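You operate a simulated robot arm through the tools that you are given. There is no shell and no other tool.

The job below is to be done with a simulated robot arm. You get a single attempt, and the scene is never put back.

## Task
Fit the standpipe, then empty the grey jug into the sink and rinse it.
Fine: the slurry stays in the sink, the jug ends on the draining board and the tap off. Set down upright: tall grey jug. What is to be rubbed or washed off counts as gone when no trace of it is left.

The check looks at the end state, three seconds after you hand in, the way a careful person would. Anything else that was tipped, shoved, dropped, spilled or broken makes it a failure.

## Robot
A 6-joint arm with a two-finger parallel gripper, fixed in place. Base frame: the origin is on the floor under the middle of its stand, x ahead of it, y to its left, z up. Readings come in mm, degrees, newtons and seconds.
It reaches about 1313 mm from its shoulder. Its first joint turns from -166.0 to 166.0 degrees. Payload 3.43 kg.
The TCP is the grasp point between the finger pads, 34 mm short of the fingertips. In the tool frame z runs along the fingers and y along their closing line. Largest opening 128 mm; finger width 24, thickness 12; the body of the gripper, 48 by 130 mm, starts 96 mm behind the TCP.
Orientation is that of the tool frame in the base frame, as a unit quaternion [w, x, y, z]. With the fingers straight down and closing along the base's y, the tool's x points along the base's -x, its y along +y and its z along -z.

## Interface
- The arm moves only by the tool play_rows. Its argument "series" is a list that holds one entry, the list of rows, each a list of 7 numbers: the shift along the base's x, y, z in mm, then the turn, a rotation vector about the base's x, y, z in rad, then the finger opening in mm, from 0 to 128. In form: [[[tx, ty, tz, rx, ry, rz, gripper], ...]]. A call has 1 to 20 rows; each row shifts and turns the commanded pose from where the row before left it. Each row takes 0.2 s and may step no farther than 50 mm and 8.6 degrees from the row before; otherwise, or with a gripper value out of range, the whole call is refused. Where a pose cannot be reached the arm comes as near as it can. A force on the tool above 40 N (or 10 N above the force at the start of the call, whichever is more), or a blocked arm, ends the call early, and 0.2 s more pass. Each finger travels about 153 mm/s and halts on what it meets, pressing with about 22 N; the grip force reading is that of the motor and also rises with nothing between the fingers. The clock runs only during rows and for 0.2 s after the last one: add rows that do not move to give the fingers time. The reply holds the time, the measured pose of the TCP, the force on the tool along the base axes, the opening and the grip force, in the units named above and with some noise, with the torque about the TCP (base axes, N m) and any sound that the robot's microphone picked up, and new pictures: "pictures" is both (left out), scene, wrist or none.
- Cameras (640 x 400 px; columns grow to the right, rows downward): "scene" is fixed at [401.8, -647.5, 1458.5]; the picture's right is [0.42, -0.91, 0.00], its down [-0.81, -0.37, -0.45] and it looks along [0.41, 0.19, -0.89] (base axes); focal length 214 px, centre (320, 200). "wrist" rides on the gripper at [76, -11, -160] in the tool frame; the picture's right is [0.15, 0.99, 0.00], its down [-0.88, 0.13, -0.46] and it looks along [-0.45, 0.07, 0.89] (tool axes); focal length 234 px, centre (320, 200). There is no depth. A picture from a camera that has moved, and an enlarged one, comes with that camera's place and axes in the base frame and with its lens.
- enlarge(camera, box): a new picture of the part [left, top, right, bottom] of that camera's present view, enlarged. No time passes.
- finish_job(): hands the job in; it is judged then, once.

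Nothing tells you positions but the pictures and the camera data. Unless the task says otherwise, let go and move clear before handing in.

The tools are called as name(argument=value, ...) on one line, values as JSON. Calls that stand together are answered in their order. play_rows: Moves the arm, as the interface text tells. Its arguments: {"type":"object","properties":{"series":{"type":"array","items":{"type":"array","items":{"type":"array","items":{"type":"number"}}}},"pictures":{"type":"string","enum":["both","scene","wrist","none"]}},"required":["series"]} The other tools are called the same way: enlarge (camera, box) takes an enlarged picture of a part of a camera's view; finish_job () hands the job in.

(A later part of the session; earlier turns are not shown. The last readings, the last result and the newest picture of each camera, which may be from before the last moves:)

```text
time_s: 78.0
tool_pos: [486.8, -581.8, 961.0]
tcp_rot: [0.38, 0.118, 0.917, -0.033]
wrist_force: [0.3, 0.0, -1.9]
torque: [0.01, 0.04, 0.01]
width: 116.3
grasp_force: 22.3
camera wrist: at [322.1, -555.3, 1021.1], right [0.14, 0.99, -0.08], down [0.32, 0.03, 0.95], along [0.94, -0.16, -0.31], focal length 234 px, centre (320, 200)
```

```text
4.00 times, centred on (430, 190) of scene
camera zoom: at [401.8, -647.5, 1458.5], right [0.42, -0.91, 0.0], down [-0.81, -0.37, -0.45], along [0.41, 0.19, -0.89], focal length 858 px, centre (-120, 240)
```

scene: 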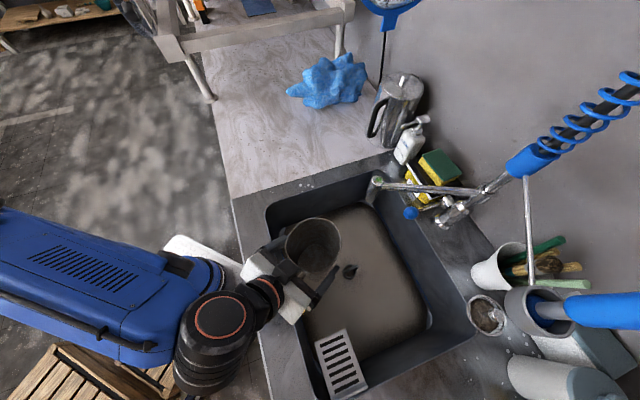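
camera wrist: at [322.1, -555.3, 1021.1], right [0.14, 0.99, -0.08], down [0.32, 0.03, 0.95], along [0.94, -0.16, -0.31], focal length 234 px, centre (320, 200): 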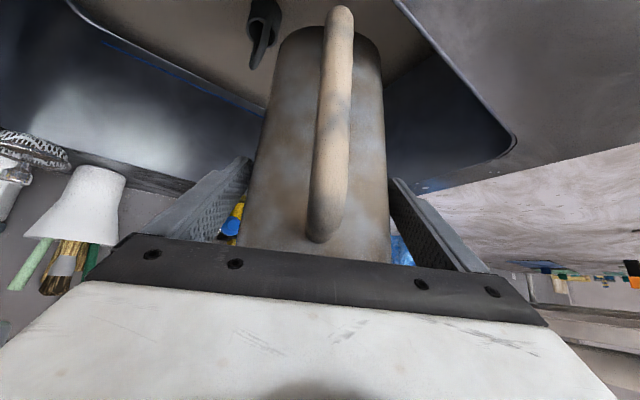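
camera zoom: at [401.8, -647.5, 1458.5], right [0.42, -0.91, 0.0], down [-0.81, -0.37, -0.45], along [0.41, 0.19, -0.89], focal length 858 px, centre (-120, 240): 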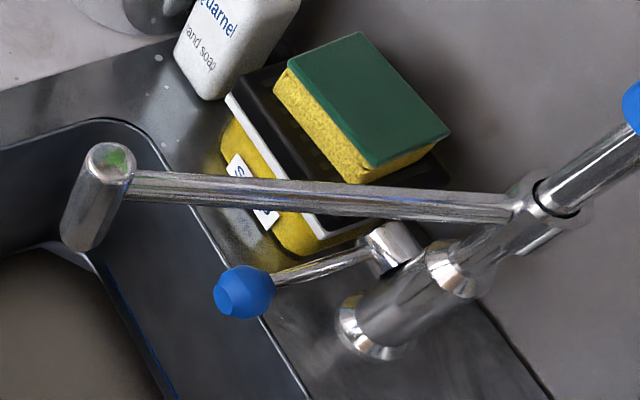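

The standpipe rim stands about 30 mm above the slurry, so there is room for rinse water. I will set the jug down upright at its old place on the worktop so I can free the gripper to open the tap.

play_rows(series=[[[10, 10, 26, 0, 0, 0, 85], [14, 14, 27, 0, 0, 0, 85], [20, 20, 27, 0, 0, 0, 85], [28, 27, 0, 0, 0, 0, 85], [30, 29, 0, 0, 0, 0, 85], [30, 29, 0, 0, 0, 0, 85], [30, 29, 0, 0, 0, 0, 85], [30, 29, 0, 0, 0, 0, 85], [30, 29, 0, 0, 0, 0, 85], [30, 29, 0, 0, 0, 0, 85], [30, 29, 0, 0, 0, 0, 85], [20, 20, 0, 0, 0, 0, 85], [8, 11, 0, 0, 0, 0, 85], [0, 0, 0, 0, 0, 0, 85]]])

enlarge(camera="scene", box=[180, 60, 340, 180])

```text
time_s: 81.0
tool_pos: [796.8, -277.5, 1038.4]
tcp_rot: [0.379, 0.119, 0.917, -0.034]
wrist_force: [-0.4, -0.7, -1.5]
torque: [0.0, 0.01, -0.02]
width: 116.4
grasp_force: 21.8
camera wrist: at [632.0, -250.6, 1100.3], right [0.14, 0.99, -0.07], down [0.32, 0.03, 0.95], along [0.94, -0.16, -0.31], focal length 234 px, centre (320, 200)
```

scene: 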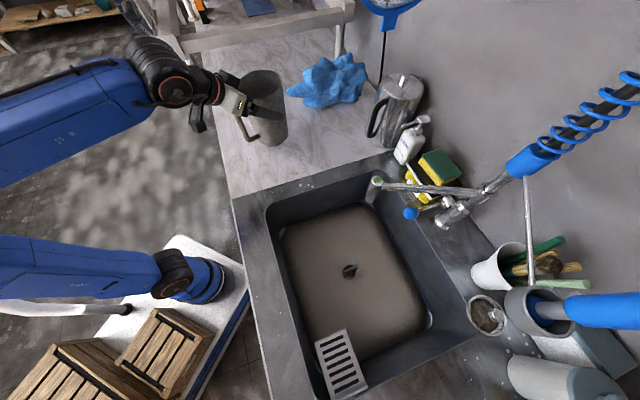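
wrist: 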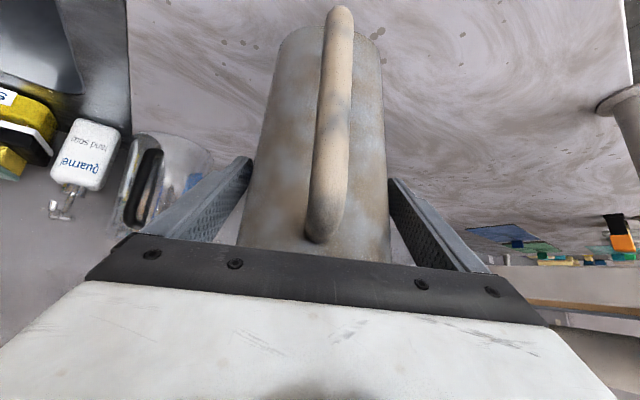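

```text
3.33 times, centred on (260, 120) of scene
camera zoom: at [401.8, -647.5, 1458.5], right [0.42, -0.91, 0.0], down [-0.81, -0.37, -0.45], along [0.41, 0.19, -0.89], focal length 715 px, centre (520, 467)
```

zoom: 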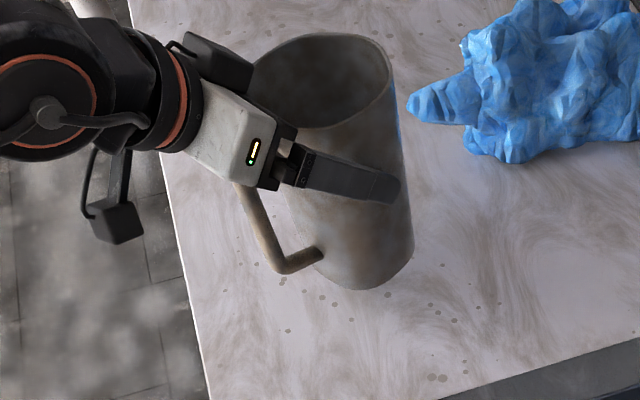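

The jug is back above its old place. I will lower it gently until it touches the worktop.

play_rows(series=[[[0, 0, -10, 0, 0, 0, 85], [0, 0, -10, 0, 0, 0, 85], [0, 0, -7, 0, 0, 0, 85], [0, 0, -3, 0, 0, 0, 85], [0, 0, -2, 0, 0, 0, 85], [0, 0, -1.5, 0, 0, 0, 85], [0, 0, 0, 0, 0, 0, 85]]], pictures="none")

```text
time_s: 82.6
tool_pos: [795.4, -277.5, 1006.9]
tcp_rot: [0.378, 0.12, 0.917, -0.034]
wrist_force: [-0.6, 0.2, -2.1]
torque: [-0.01, 0.03, -0.01]
width: 116.5
grasp_force: 22.1
```

play_rows(series=[[[0, 0, -1, 0, 0, 0, 85], [0, 0, -1, 0, 0, 0, 85], [0, 0, 0, 0, 0, 0, 85]]], pictures="none")

```text
time_s: 83.4
tool_pos: [796.7, -277.1, 1005.6]
tcp_rot: [0.38, 0.119, 0.917, -0.034]
wrist_force: [0.1, 0.0, 14.6]
torque: [-0.17, 0.12, 0.0]
width: 116.4
grasp_force: 21.7
```

The jug touches the worktop. I will ease off, open the fingers, and back out along the approach line.

play_rows(series=[[[0, 0, 0.8, 0, 0, 0, 85], [0, 0, 0, 0, 0, 0, 120], [0, 0, 0, 0, 0, 0, 128], [0, 0, 0, 0, 0, 0, 128], [-10, 2.4, 0, 0, 0, 0, 128], [-25, 6.2, 0, 0, 0, 0, 128], [-33, 8.2, 0, 0, 0, 0, 128], [-33, 8.2, 0, 0, 0, 0, 128], [-33, 8.2, 0, 0, 0, 0, 128], [-33, 8.2, 0, 0, 0, 0, 128], [0, 0, 0, 0, 0, 0, 128]]])

enlarge(camera="scene", box=[220, 60, 320, 160])

enlarge(camera="scene", box=[330, 245, 390, 295])

```text
time_s: 85.8
tool_pos: [629.2, -234.6, 1005.6]
tcp_rot: [0.379, 0.12, 0.917, -0.033]
wrist_force: [0.2, -0.4, 0.1]
torque: [0.01, -0.04, -0.01]
width: 127.9
grasp_force: 0.0
camera wrist: at [464.6, -207.7, 1066.4], right [0.14, 0.99, -0.07], down [0.32, 0.03, 0.95], along [0.94, -0.16, -0.31], focal length 234 px, centre (320, 200)
```

scene: 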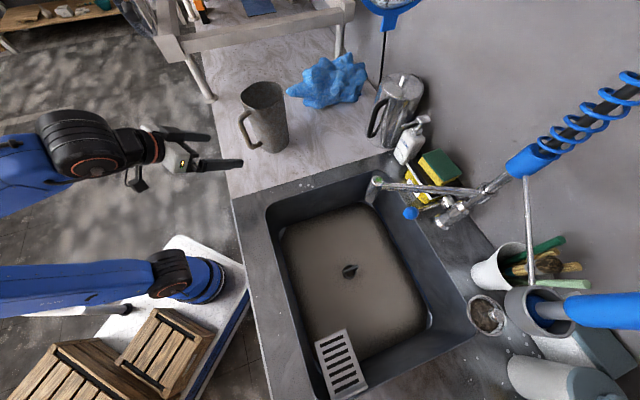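
wrist: 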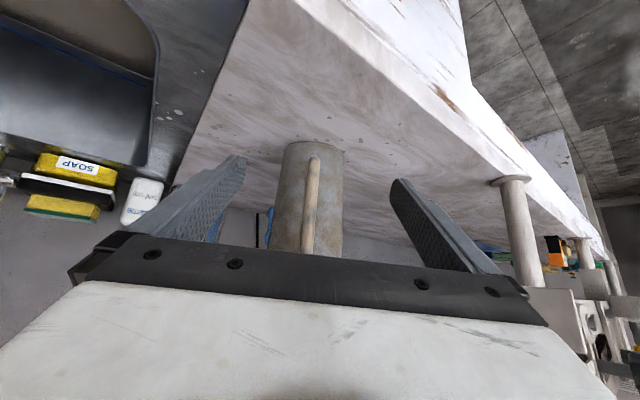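

```text
4.00 times, centred on (270, 110) of scene
camera zoom: at [401.8, -647.5, 1458.5], right [0.42, -0.91, 0.0], down [-0.81, -0.37, -0.45], along [0.41, 0.19, -0.89], focal length 858 px, centre (520, 560)
```

zoom: 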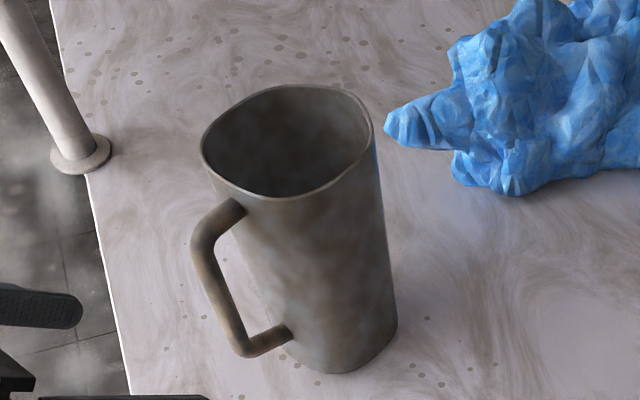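

```text
8.00 times, centred on (360, 270) of scene
camera zoom: at [401.8, -647.5, 1458.5], right [0.42, -0.91, 0.0], down [-0.81, -0.37, -0.45], along [0.41, 0.19, -0.89], focal length 1716 px, centre (0, -360)
```

zoom: 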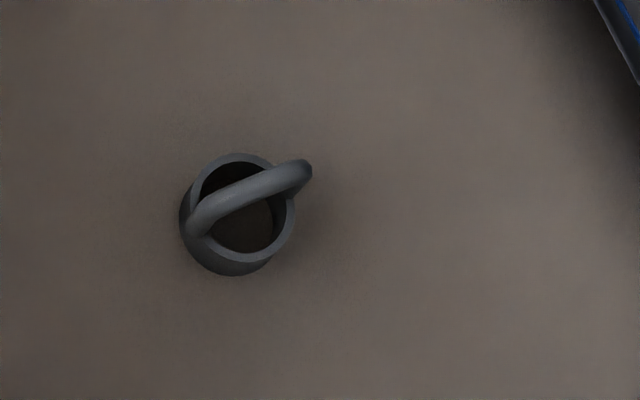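

The jug stands upright on the worktop and the slurry level is steady. Next I go for the tap lever: I will roll the tool 90° so the fingers close vertically on the blue ball, while moving over the sink.

play_rows(series=[[[-6, -29, 2, -0.0983, 0.0215, 0.1012, 100], [-6, -29, 2, -0.0983, 0.0215, 0.1012, 80], [-6, -29, 2, -0.0983, 0.0215, 0.1012, 80], [-6, -29, 2, -0.0983, 0.0215, 0.1012, 80], [-6, -29, 2, -0.0983, 0.0215, 0.1012, 80], [-6, -29, 2, -0.0983, 0.0215, 0.1012, 80], [-6, -29, 2, -0.0983, 0.0215, 0.1012, 80], [-6, -29, 2, -0.0983, 0.0215, 0.1012, 80], [-6, -29, 2, -0.0983, 0.0215, 0.1012, 80], [-6, -29, 2, -0.0983, 0.0215, 0.1012, 80], [-6, -29, 2, -0.0983, 0.0215, 0.1012, 80], [0, 0, 0, 0, 0, 0, 80]]])

```text
time_s: 88.4
tool_pos: [562.8, -556.1, 1025.9]
tcp_rot: [0.246, -0.564, 0.732, -0.293]
wrist_force: [0.8, -0.2, 0.1]
torque: [0.02, 0.01, -0.03]
width: 79.9
grasp_force: 0.0
camera wrist: at [442.1, -607.3, 1146.3], right [-0.71, 0.05, -0.7], down [-0.19, 0.95, 0.26], along [0.68, 0.31, -0.66], focal length 234 px, centre (320, 200)
```

scene: 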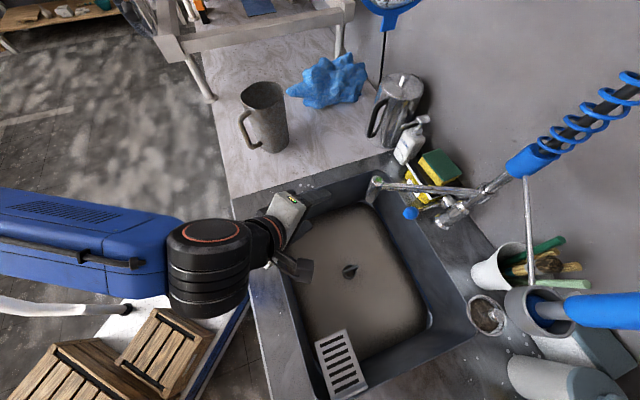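
wrist: 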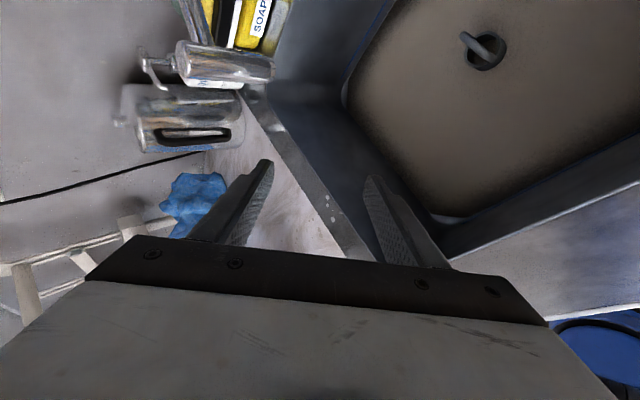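

The fingers now close vertically, with the camera to the right. I will yaw and pitch to point at the ball, then move to a pre-position about 120 mm in front of it.

play_rows(series=[[[0, -10, 0, 0, 0, -0.131, 80], [0, -15, 0, 0, 0, -0.131, 80], [5, -20, 0, 0, 0, -0.131, 80], [8, -25, -5, -0.075, -0.107, 0, 80], [10, -25, -5, -0.075, -0.107, 0, 80], [12, -27, -4, 0, 0, 0, 80], [12, -27, 0, 0, 0, 0, 80], [0, 0, 0, 0, 0, 0, 80]]])

enlarge(camera="scene", box=[330, 150, 490, 270])

enlarge(camera="wrist", box=[160, 0, 480, 200])

```text
time_s: 90.2
tool_pos: [612.5, -703.9, 1014.8]
tcp_rot: [0.239, -0.384, 0.777, -0.438]
wrist_force: [-0.2, 0.3, -0.4]
torque: [-0.01, 0.02, -0.02]
width: 80.1
grasp_force: 0.0
camera wrist: at [457.4, -689.6, 1103.3], right [-0.47, 0.2, -0.86], down [0.15, 0.98, 0.15], along [0.87, -0.06, -0.49], focal length 234 px, centre (320, 200)
```

scene: 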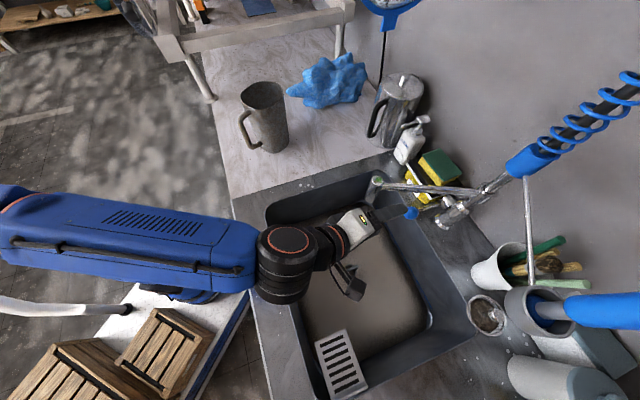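
wrist: 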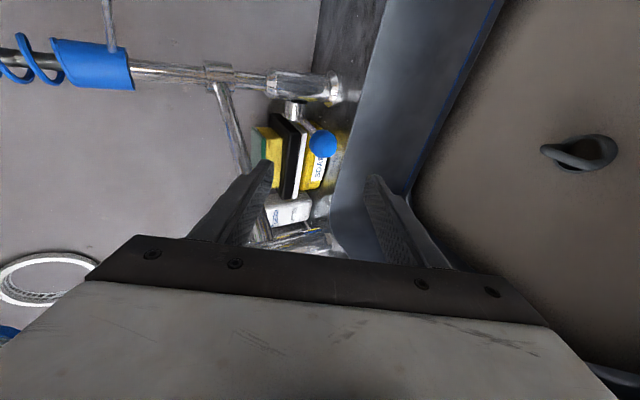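

```text
3.33 times, centred on (410, 210) of scene
camera zoom: at [401.8, -647.5, 1458.5], right [0.42, -0.91, 0.0], down [-0.81, -0.37, -0.45], along [0.41, 0.19, -0.89], focal length 715 px, centre (20, 167)
```

zoom: 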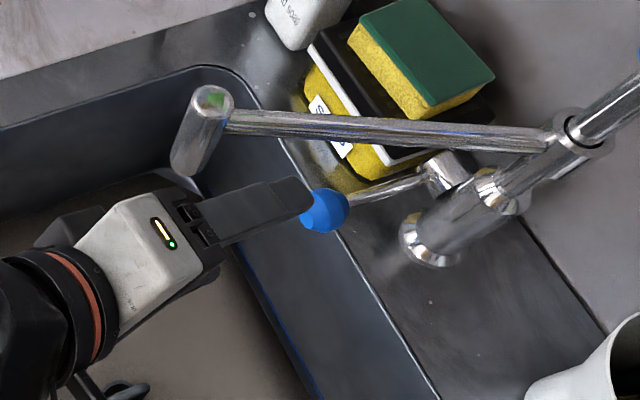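

```text
2.00 times, centred on (320, 100) of wrist
camera zoom: at [457.4, -689.6, 1103.3], right [-0.47, 0.2, -0.86], down [0.15, 0.98, 0.15], along [0.87, -0.06, -0.49], focal length 468 px, centre (320, 400)
```

zoom: 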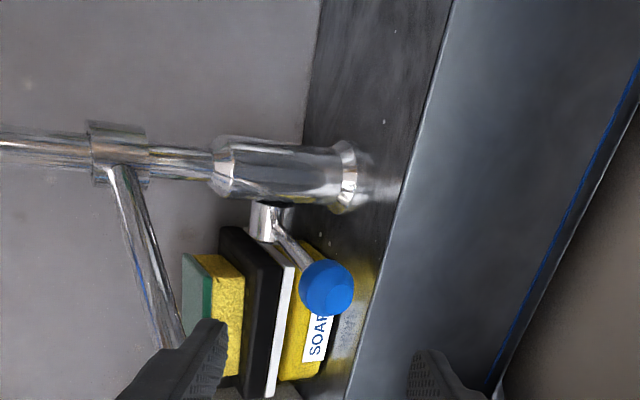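

The blue ball is at about (699,-771,948), nearly centred between the fingers 128 mm ahead. I will approach along the finger axis in two stages with small corrections.

play_rows(series=[[[14, -12, -10, 0, 0, 0, 80], [16, -14, -12, 0, 0, 0, 80], [16, -12, -13, 0, 0, 0, 80], [0, 0, 0, 0, 0, 0, 80]]])

enlarge(camera="wrist", box=[200, 60, 440, 220])

enlarge(camera="scene", box=[350, 160, 470, 250])

```text
time_s: 91.2
tool_pos: [657.7, -741.7, 979.2]
tcp_rot: [0.239, -0.384, 0.776, -0.439]
wrist_force: [0.8, -0.5, -0.4]
torque: [0.02, 0.0, -0.02]
width: 79.9
grasp_force: 0.1
camera wrist: at [503.4, -728.2, 1067.3], right [-0.47, 0.2, -0.86], down [0.15, 0.98, 0.15], along [0.87, -0.06, -0.49], focal length 234 px, centre (320, 200)
```

scene: 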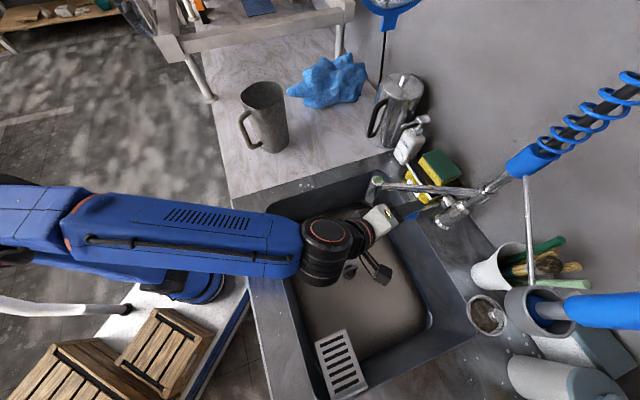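
wrist: 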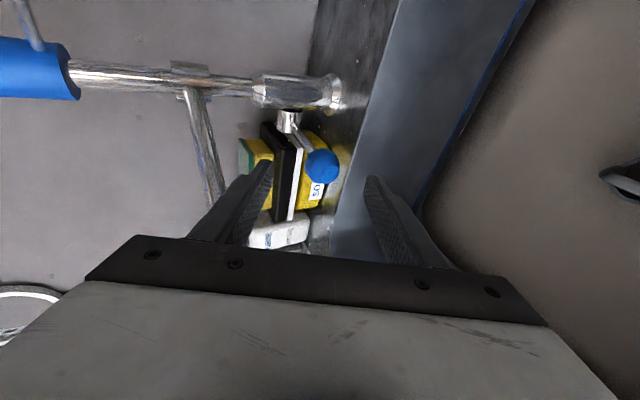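

```text
2.50 times, centred on (320, 140) of wrist
camera zoom: at [503.4, -728.2, 1067.3], right [-0.47, 0.2, -0.86], down [0.15, 0.98, 0.15], along [0.87, -0.06, -0.49], focal length 585 px, centre (320, 350)
```

zoom: 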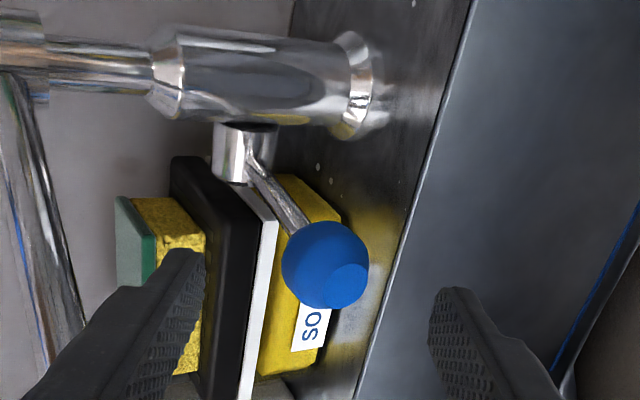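

```text
4.44 times, centred on (410, 205) of scene
camera zoom: at [401.8, -647.5, 1458.5], right [0.42, -0.91, 0.0], down [-0.81, -0.37, -0.45], along [0.41, 0.19, -0.89], focal length 953 px, centre (-80, 178)
```

zoom: 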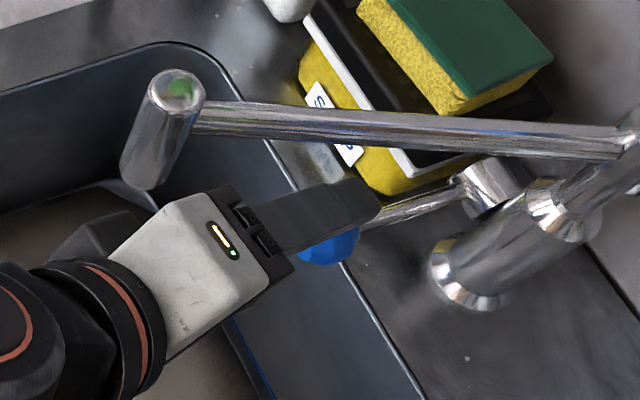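

The ball is centred. I will narrow the opening to 56 mm so the lower finger clears the counter, and move in until the ball is between the pads.

play_rows(series=[[[4, -2.5, -3, 0, 0, 0, 56], [12, -8.5, -9, 0, 0, 0, 56], [12, -8.5, -9, 0, 0, 0, 56], [11, -8, -9, 0, 0, 0, 56], [0, 0, 0, 0, 0, 0, 56]]])

enlarge(camera="wrist", box=[200, 60, 440, 220])

enlarge(camera="scene", box=[350, 160, 470, 250])

```text
time_s: 92.4
tool_pos: [697.1, -771.6, 948.1]
tcp_rot: [0.24, -0.384, 0.777, -0.438]
wrist_force: [0.0, -0.3, 0.0]
torque: [-0.02, 0.0, 0.01]
width: 56.1
grasp_force: 0.1
camera wrist: at [542.2, -756.7, 1037.1], right [-0.47, 0.2, -0.86], down [0.15, 0.98, 0.15], along [0.87, -0.06, -0.49], focal length 234 px, centre (320, 200)
```

scene: 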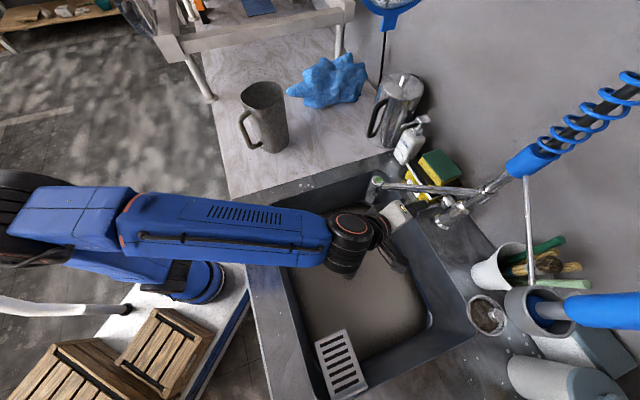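
wrist: 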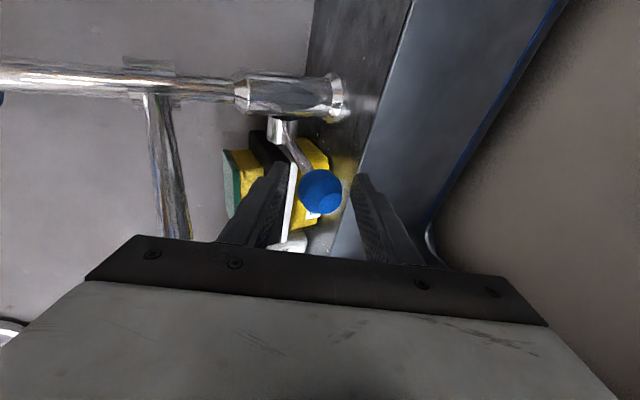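

```text
2.50 times, centred on (320, 140) of wrist
camera zoom: at [542.2, -756.7, 1037.1], right [-0.47, 0.2, -0.86], down [0.15, 0.98, 0.15], along [0.87, -0.06, -0.49], focal length 585 px, centre (320, 350)
```

zoom: 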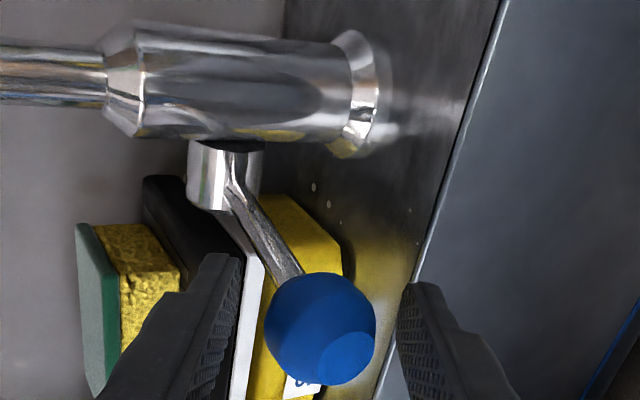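

```text
4.44 times, centred on (410, 205) of scene
camera zoom: at [401.8, -647.5, 1458.5], right [0.42, -0.91, 0.0], down [-0.81, -0.37, -0.45], along [0.41, 0.19, -0.89], focal length 953 px, centre (-80, 178)
```

zoom: 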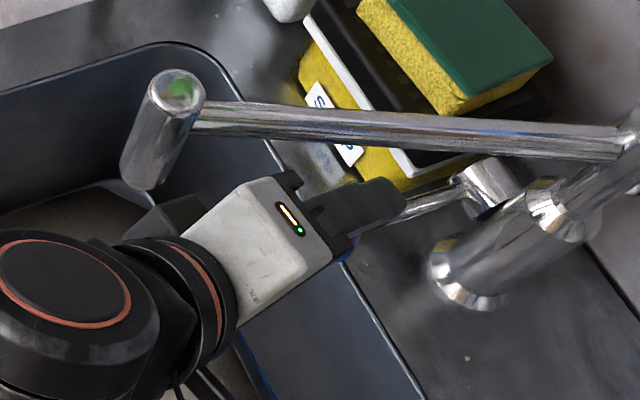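

The ball sits between the pads. I will close on it and test a small upward motion to learn how the lever moves.

play_rows(series=[[[0, 0, 0, 0, 0, 0, 30], [0, 0, 0, 0, 0, 0, 25], [0, 0, 0, 0, 0, 0, 25]]], pictures="none")

play_rows(series=[[[0, 0, 2, 0, 0, 0, 25], [0, 0, 2, 0, 0, 0, 25], [0, 0, 0, 0, 0, 0, 25]]])

```text
time_s: 93.2
tool_pos: [696.2, -771.4, 951.7]
tcp_rot: [0.24, -0.384, 0.776, -0.439]
wrist_force: [4.2, -5.4, 14.5]
torque: [-1.44, -1.34, -0.04]
width: 33.9
grasp_force: 45.1
```

```text
time_s: 94.0
tool_pos: [696.0, -770.4, 951.1]
tcp_rot: [0.24, -0.384, 0.777, -0.437]
wrist_force: [9.8, -9.7, 1.6]
torque: [-0.32, -0.41, 0.13]
width: 33.8
grasp_force: 45.0
camera wrist: at [542.1, -756.7, 1040.2], right [-0.47, 0.2, -0.86], down [0.15, 0.98, 0.15], along [0.87, -0.06, -0.49], focal length 234 px, centre (320, 200)
```

scene: 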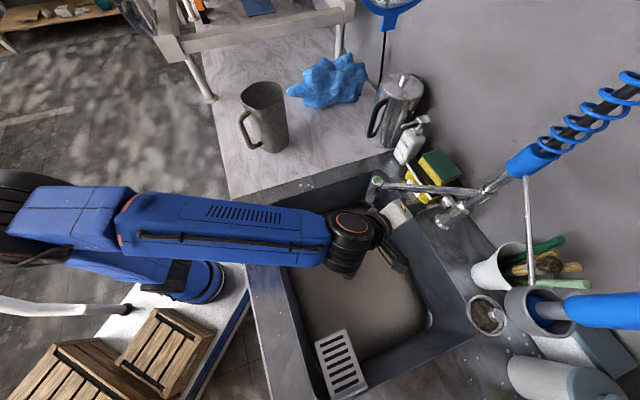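
wrist: 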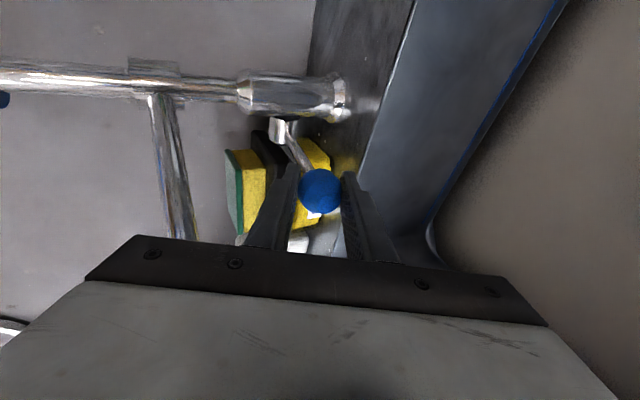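

Gripped the ball (33.9 mm). The first 4 mm only relieved the offset, so I will now test a further small rise.

play_rows(series=[[[0, 0, 2, 0, 0, 0, 25], [0, 0, 2, 0, 0, 0, 25], [0, 0, 2, 0, 0, 0, 25], [0, 0, 0, 0, 0, 0, 25]]])

enlarge(camera="scene", box=[340, 150, 480, 250])

```text
time_s: 95.0
tool_pos: [695.8, -769.3, 957.3]
tcp_rot: [0.239, -0.384, 0.777, -0.437]
wrist_force: [12.2, -8.5, -9.4]
torque: [0.53, 0.39, 0.21]
width: 33.6
grasp_force: 45.1
camera wrist: at [542.2, -756.9, 1046.1], right [-0.47, 0.2, -0.86], down [0.15, 0.98, 0.15], along [0.87, -0.06, -0.49], focal length 234 px, centre (320, 200)
```

scene: 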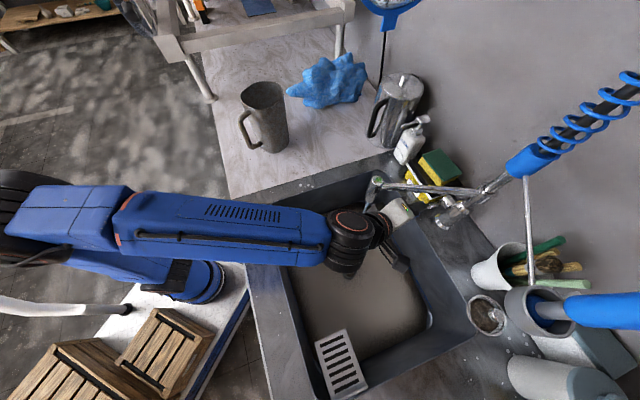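
wrist: 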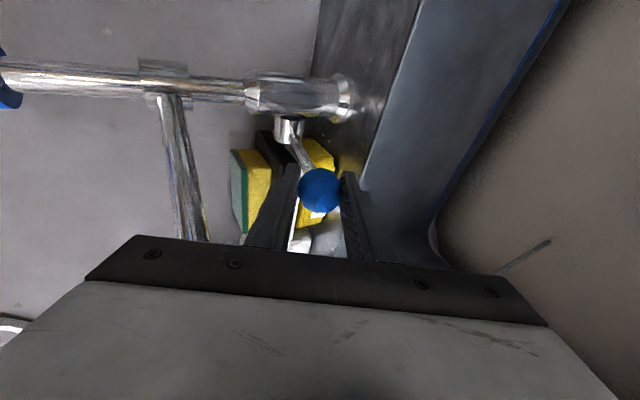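

```text
4.00 times, centred on (410, 200) of scene
camera zoom: at [401.8, -647.5, 1458.5], right [0.42, -0.91, 0.0], down [-0.81, -0.37, -0.45], along [0.41, 0.19, -0.89], focal length 858 px, centre (-40, 200)
```

zoom: 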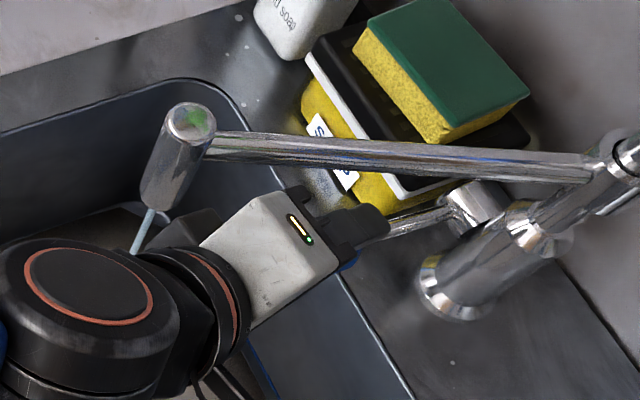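

Lifting the ball opens the tap: a thin stream now falls from the nozzle. I will lift slightly more for a modest flow, then release and see if the lever stays.

play_rows(series=[[[0, 0, 2, 0, 0, 0, 25], [0, 0, 2, 0, 0, 0, 25], [0, 0, 0, 0, 0, 0, 45], [0, 0, 0, 0, 0, 0, 56]]])

enlarge(camera="scene", box=[340, 150, 480, 250])

enlarge(camera="wrist", box=[200, 60, 640, 300])

```text
time_s: 96.0
tool_pos: [695.2, -770.6, 963.2]
tcp_rot: [0.24, -0.384, 0.777, -0.437]
wrist_force: [-1.0, -0.3, -0.6]
torque: [0.01, 0.02, -0.01]
width: 56.2
grasp_force: 0.1
camera wrist: at [540.7, -756.5, 1051.2], right [-0.47, 0.2, -0.86], down [0.15, 0.98, 0.15], along [0.87, -0.06, -0.49], focal length 234 px, centre (320, 200)
```

scene: 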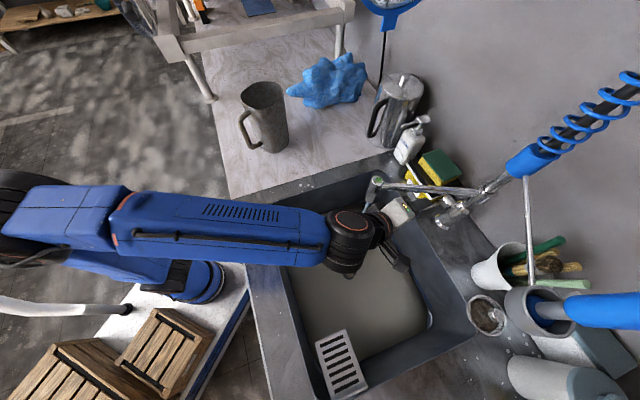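
wrist: 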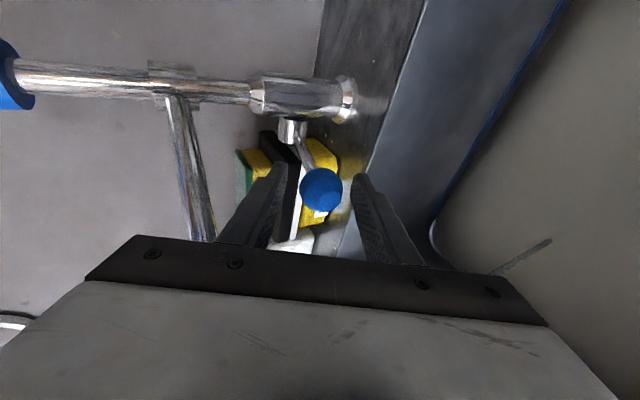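

```text
4.00 times, centred on (410, 200) of scene
camera zoom: at [401.8, -647.5, 1458.5], right [0.42, -0.91, 0.0], down [-0.81, -0.37, -0.45], along [0.41, 0.19, -0.89], focal length 858 px, centre (-40, 200)
```

zoom: 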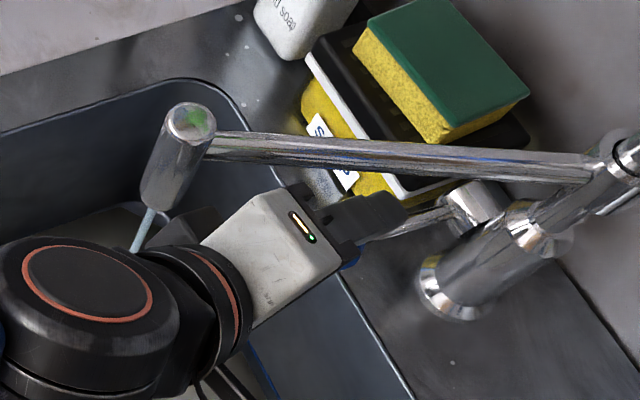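

```text
1.45 times, centred on (420, 180) of wrist
camera zoom: at [540.7, -756.5, 1051.2], right [-0.47, 0.2, -0.86], down [0.15, 0.98, 0.15], along [0.87, -0.06, -0.49], focal length 341 px, centre (174, 229)
```

zoom: 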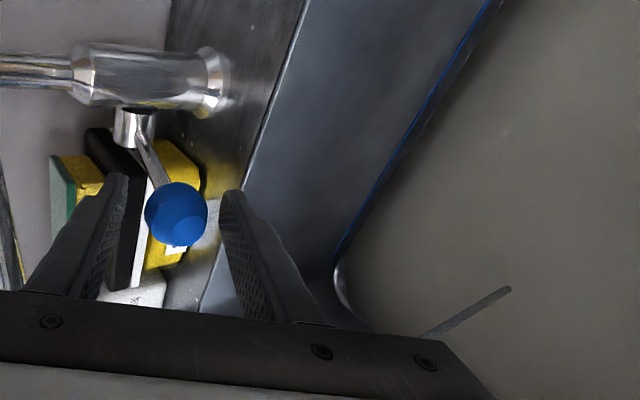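

Water flows steadily with the lever staying put, and time only passes while I move, so I will now fetch the jug by an efficient route: back off from the lever clear of the nozzle, roll back to the grasp orientation, and line up in front of the jug.

play_rows(series=[[[-30, 21, 21, 0, 0, 0, 56], [-35, 20, 11, 0, 0, 0, 56], [-40, 20, 0, 0, 0, 0, 56], [0, 47, 1, 0.119, -0.0304, -0.0621, 56], [0, 47, 1, 0.119, -0.0304, -0.0621, 56], [0, 47, 1, 0.119, -0.0304, -0.0621, 56], [0, 47, 1, 0.119, -0.0304, -0.0621, 80], [0, 47, 1, 0.119, -0.0304, -0.0621, 100], [10, 47, 1, 0.119, -0.0304, -0.0621, 128], [10, 47, 1, 0.119, -0.0304, -0.0621, 128], [10, 47, 1, 0.119, -0.0304, -0.0621, 128], [10, 47, 1, 0.119, -0.0304, -0.0621, 128], [10, 47, 1, 0.119, -0.0304, -0.0621, 128]]])

enlarge(camera="scene", box=[330, 170, 450, 290])

enlarge(camera="scene", box=[330, 245, 390, 295])

```text
time_s: 98.8
tool_pos: [642.4, -239.8, 1004.5]
tcp_rot: [0.379, 0.12, 0.917, -0.035]
wrist_force: [-0.4, -0.3, 1.0]
torque: [0.0, 0.0, -0.01]
width: 128.0
grasp_force: 0.0
camera wrist: at [477.9, -212.1, 1065.2], right [0.14, 0.99, -0.07], down [0.32, 0.03, 0.95], along [0.94, -0.16, -0.31], focal length 234 px, centre (320, 200)
```

scene: 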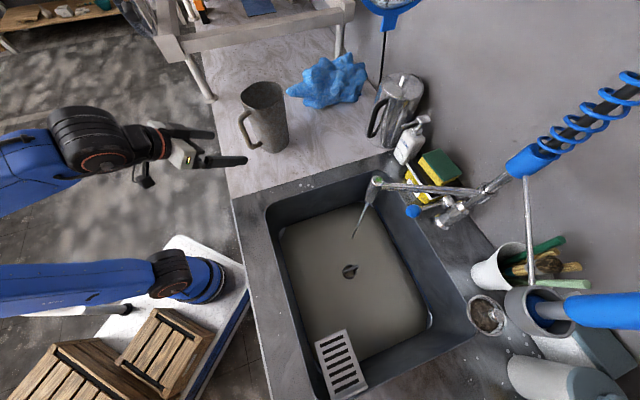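
wrist: 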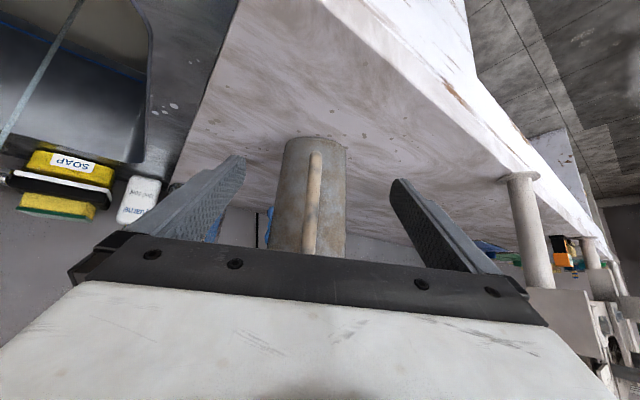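

```text
3.33 times, centred on (390, 230) of scene
camera zoom: at [401.8, -647.5, 1458.5], right [0.42, -0.91, 0.0], down [-0.81, -0.37, -0.45], along [0.41, 0.19, -0.89], focal length 715 px, centre (87, 100)
```

zoom: 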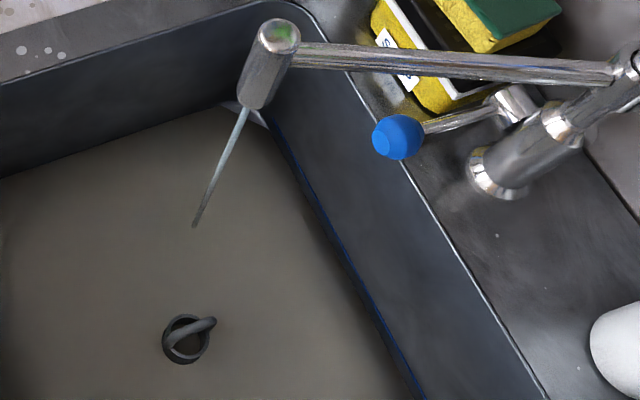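

```text
8.00 times, centred on (360, 270) of scene
camera zoom: at [401.8, -647.5, 1458.5], right [0.42, -0.91, 0.0], down [-0.81, -0.37, -0.45], along [0.41, 0.19, -0.89], focal length 1716 px, centre (0, -360)
```

zoom: 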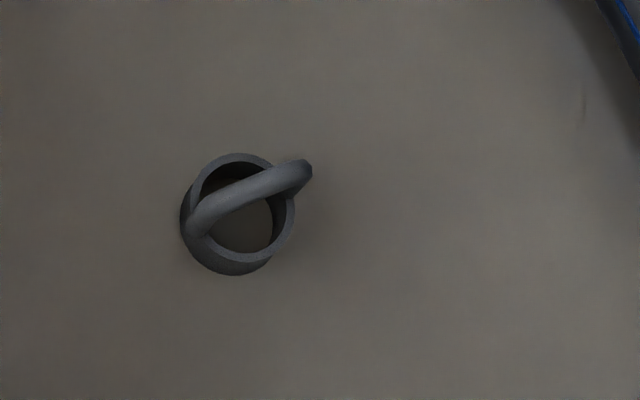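

The stream is thin and the slurry level is not visibly rising; the lever stays. I will move in and grip the jug as before.

play_rows(series=[[[40, -9.7, 0, 0, 0, 0, 128], [40, -9.7, 0, 0, 0, 0, 128], [40, -9.7, 0, 0, 0, 0, 128], [24, -5.8, 0, 0, 0, 0, 128], [10, -2.4, 0, 0, 0, 0, 128], [0, 0, 0, 0, 0, 0, 110], [0, 0, 0, 0, 0, 0, 85], [0, 0, 0, 0, 0, 0, 85]]])

```text
time_s: 100.6
tool_pos: [794.5, -277.2, 1005.0]
tcp_rot: [0.379, 0.12, 0.917, -0.035]
wrist_force: [0.2, 0.3, 0.5]
torque: [0.03, 0.02, -0.02]
width: 115.8
grasp_force: 22.3
camera wrist: at [630.4, -249.0, 1065.0], right [0.14, 0.99, -0.08], down [0.32, 0.03, 0.95], along [0.94, -0.16, -0.31], focal length 234 px, centre (320, 200)
```

scene: 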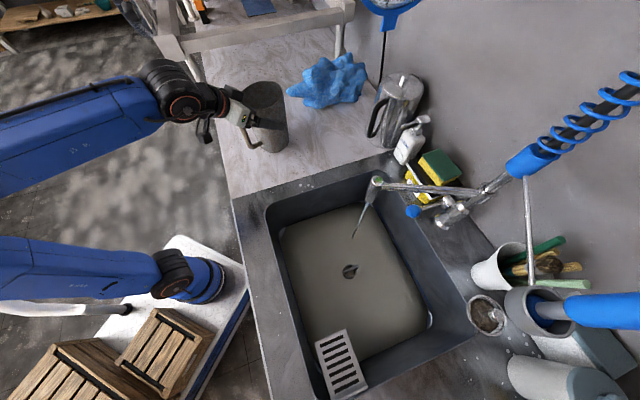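
wrist: 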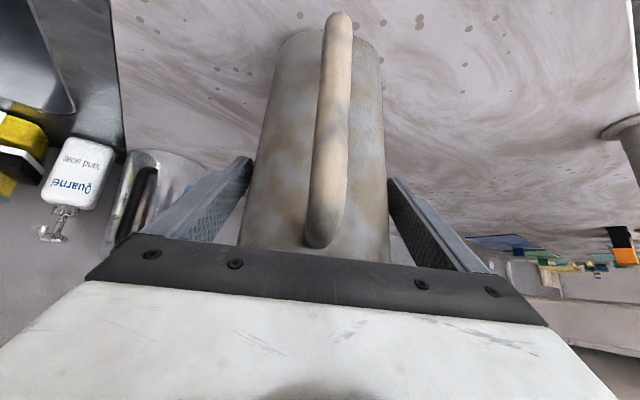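

The jug is gripped again (115.8 mm). I will lift it, carry it over the sink and lower it in front of the nozzle, below the outlet height.

play_rows(series=[[[0, 0, 12, 0, 0, 0, 85], [-8, -9, 18, 0, 0, 0, 85], [-29, -35, 0, 0, 0, 0, 85], [-29, -35, 0, 0, 0, 0, 85], [-29, -35, 0, 0, 0, 0, 85], [-29, -35, 0, 0, 0, 0, 85], [-29, -35, 0, 0, 0, 0, 85], [-29, -35, 0, 0, 0, 0, 85], [-29, -35, 0, 0, 0, 0, 85], [-12, -15, -40, 0, 0, 0, 85], [-6, -8, -48, 0, 0, 0, 85], [5, -5, -46, 0, 0, 0, 85]]])

enlarge(camera="scene", box=[260, 160, 440, 290])

enlarge(camera="wrist", box=[0, 60, 280, 260])

```text
time_s: 103.2
tool_pos: [570.8, -557.5, 901.2]
tcp_rot: [0.381, 0.119, 0.916, -0.034]
wrist_force: [0.4, -0.2, -1.9]
torque: [0.02, -0.01, 0.0]
width: 115.9
grasp_force: 21.7
camera wrist: at [405.6, -530.8, 962.3], right [0.14, 0.99, -0.08], down [0.32, 0.03, 0.95], along [0.94, -0.16, -0.31], focal length 234 px, centre (320, 200)
```

scene: 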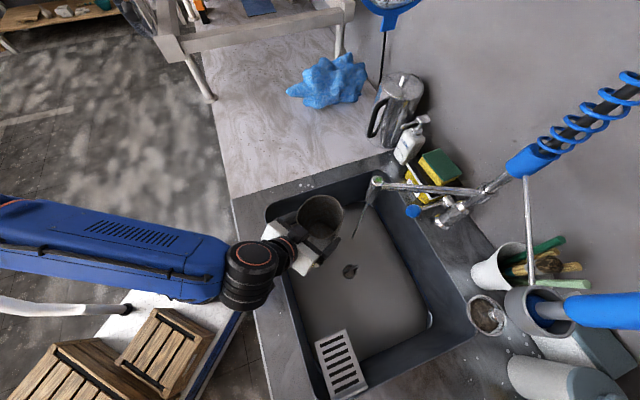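
wrist: 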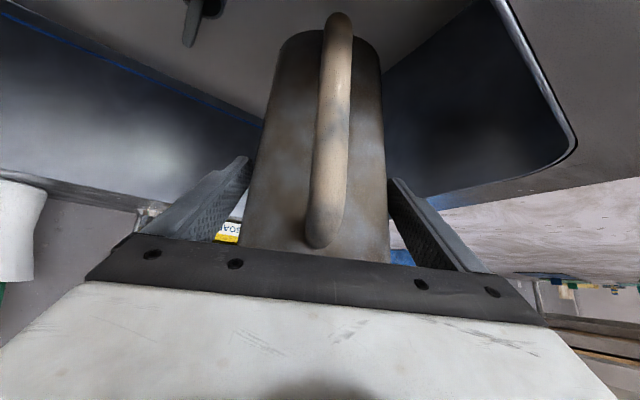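

```text
3.08 times, centred on (350, 225) of scene
camera zoom: at [401.8, -647.5, 1458.5], right [0.42, -0.91, 0.0], down [-0.81, -0.37, -0.45], along [0.41, 0.19, -0.89], focal length 660 px, centre (228, 123)
```

zoom: 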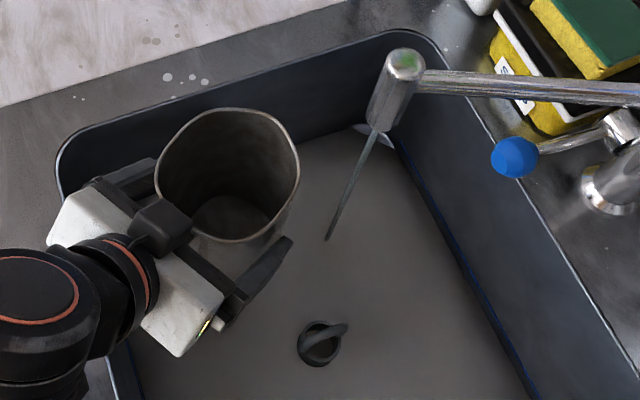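

```text
2.00 times, centred on (140, 160) of wrist
camera zoom: at [405.6, -530.8, 962.3], right [0.14, 0.99, -0.08], down [0.32, 0.03, 0.95], along [0.94, -0.16, -0.31], focal length 468 px, centre (680, 280)
```

zoom: 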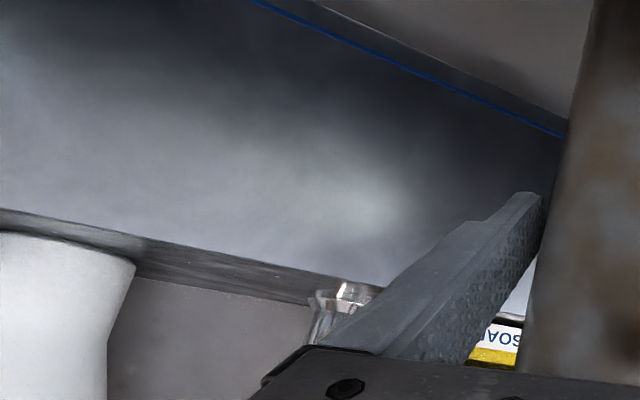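

The jug is in front of the stream with its rim below the outlet (z≈958 vs 975). I will move it under the nozzle and let it fill for a couple of seconds.

play_rows(series=[[[20, -24, -4, 0, 0, 0, 85], [27, -32, 0, 0, 0, 0, 85], [24, -29, 0, 0, 0, 0, 85], [10, -12.5, 0, 0, 0, 0, 85], [0, 0, 0, 0, 0, 0, 85], [0, 0, 0, 0, 0, 0, 85], [0, 0, 0, 0, 0, 0, 85], [0, 0, 0, 0, 0, 0, 85], [0, 0, 0, 0, 0, 0, 85]]])

enlarge(camera="scene", box=[300, 160, 440, 280])

```text
time_s: 105.2
tool_pos: [649.9, -655.7, 895.5]
tcp_rot: [0.379, 0.119, 0.917, -0.034]
wrist_force: [0.6, 0.0, -2.7]
torque: [-0.01, 0.01, 0.02]
width: 115.9
grasp_force: 22.0
camera wrist: at [485.1, -628.6, 956.3], right [0.14, 0.99, -0.08], down [0.32, 0.03, 0.95], along [0.94, -0.16, -0.31], focal length 234 px, centre (320, 200)
```

scene: 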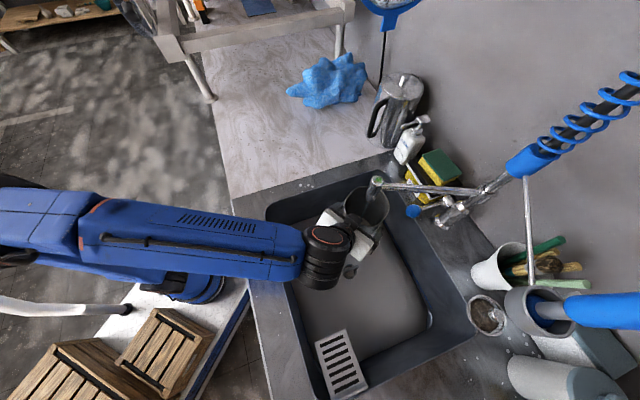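
wrist: 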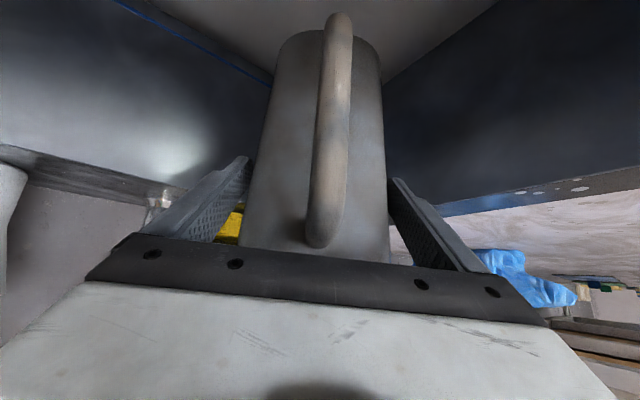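

```text
3.33 times, centred on (370, 220) of scene
camera zoom: at [401.8, -647.5, 1458.5], right [0.42, -0.91, 0.0], down [-0.81, -0.37, -0.45], along [0.41, 0.19, -0.89], focal length 715 px, centre (153, 133)
```

zoom: 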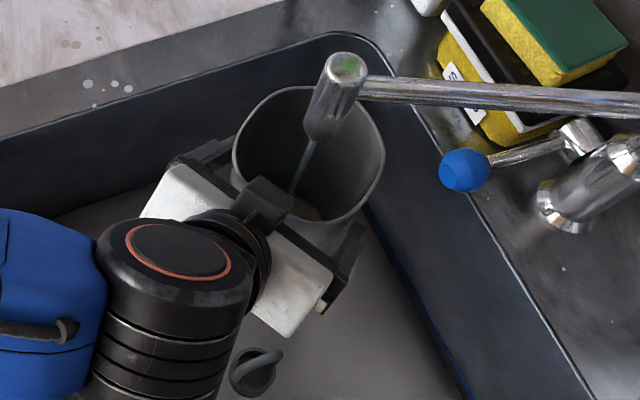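

Water is collecting in the jug (weight rising about 0.06 kg/s) and its brown film is already fading. I will keep it under the stream for a few more seconds.

play_rows(series=[[[0, 0, 0, 0, 0, 0, 85], [0, 0, 0, 0, 0, 0, 85], [0, 0, 0, 0, 0, 0, 85], [0, 0, 0, 0, 0, 0, 85], [0, 0, 0, 0, 0, 0, 85], [0, 0, 0, 0, 0, 0, 85], [0, 0, 0, 0, 0, 0, 85], [0, 0, 0, 0, 0, 0, 85], [0, 0, 0, 0, 0, 0, 85], [0, 0, 0, 0, 0, 0, 85], [0, 0, 0, 0, 0, 0, 85], [0, 0, 0, 0, 0, 0, 85], [0, 0, 0, 0, 0, 0, 85], [0, 0, 0, 0, 0, 0, 85], [0, 0, 0, 0, 0, 0, 85]]])

enlarge(camera="scene", box=[330, 175, 410, 245])

enlarge(camera="wrist", box=[220, 0, 420, 260])

```text
time_s: 108.4
tool_pos: [649.3, -655.9, 896.5]
tcp_rot: [0.379, 0.119, 0.917, -0.034]
wrist_force: [0.3, -1.2, -3.0]
torque: [0.02, 0.04, -0.01]
width: 116.2
grasp_force: 21.4
camera wrist: at [485.1, -628.6, 956.2], right [0.14, 0.99, -0.08], down [0.32, 0.03, 0.95], along [0.94, -0.16, -0.31], focal length 234 px, centre (320, 200)
```

scene: 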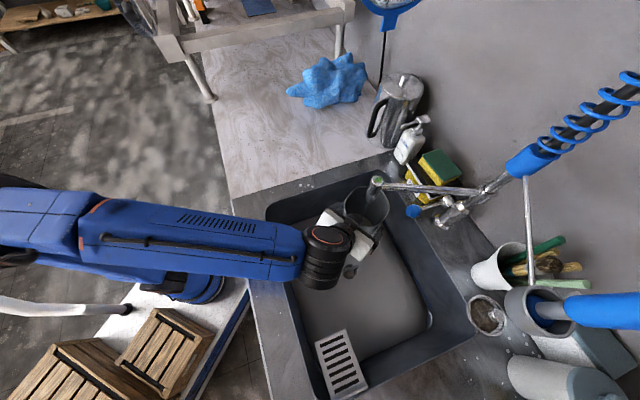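
wrist: 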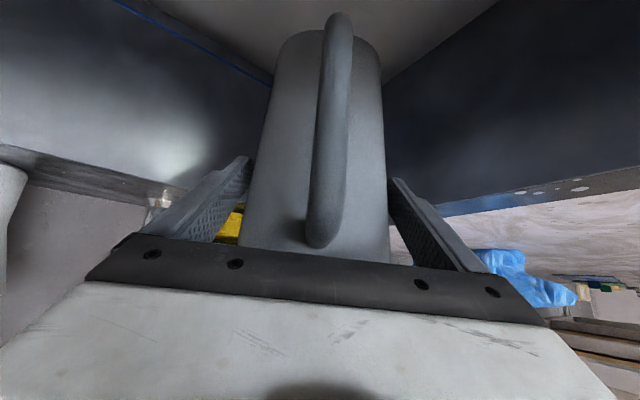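

```text
5.71 times, centred on (370, 210) of scene
camera zoom: at [401.8, -647.5, 1458.5], right [0.42, -0.91, 0.0], down [-0.81, -0.37, -0.45], along [0.41, 0.19, -0.89], focal length 1226 px, centre (34, 143)
```

zoom: 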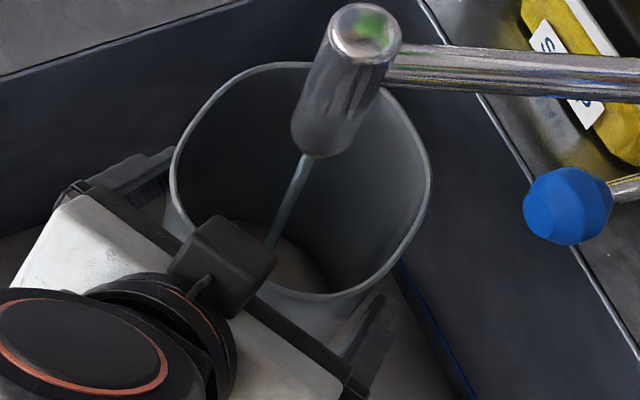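

```text
1.54 times, centred on (320, 130) of wrist
camera zoom: at [485.1, -628.6, 956.2], right [0.14, 0.99, -0.08], down [0.32, 0.03, 0.95], along [0.94, -0.16, -0.31], focal length 360 px, centre (320, 308)
```

zoom: 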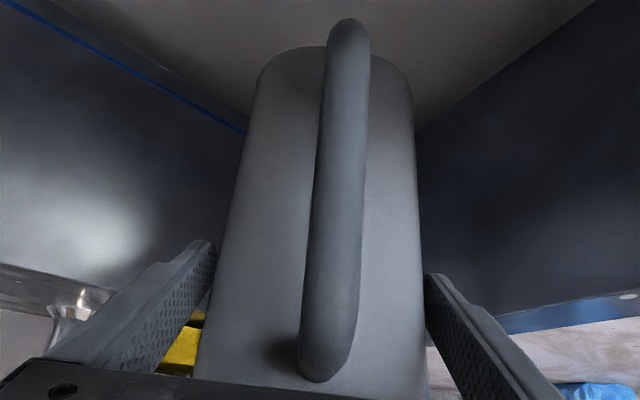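

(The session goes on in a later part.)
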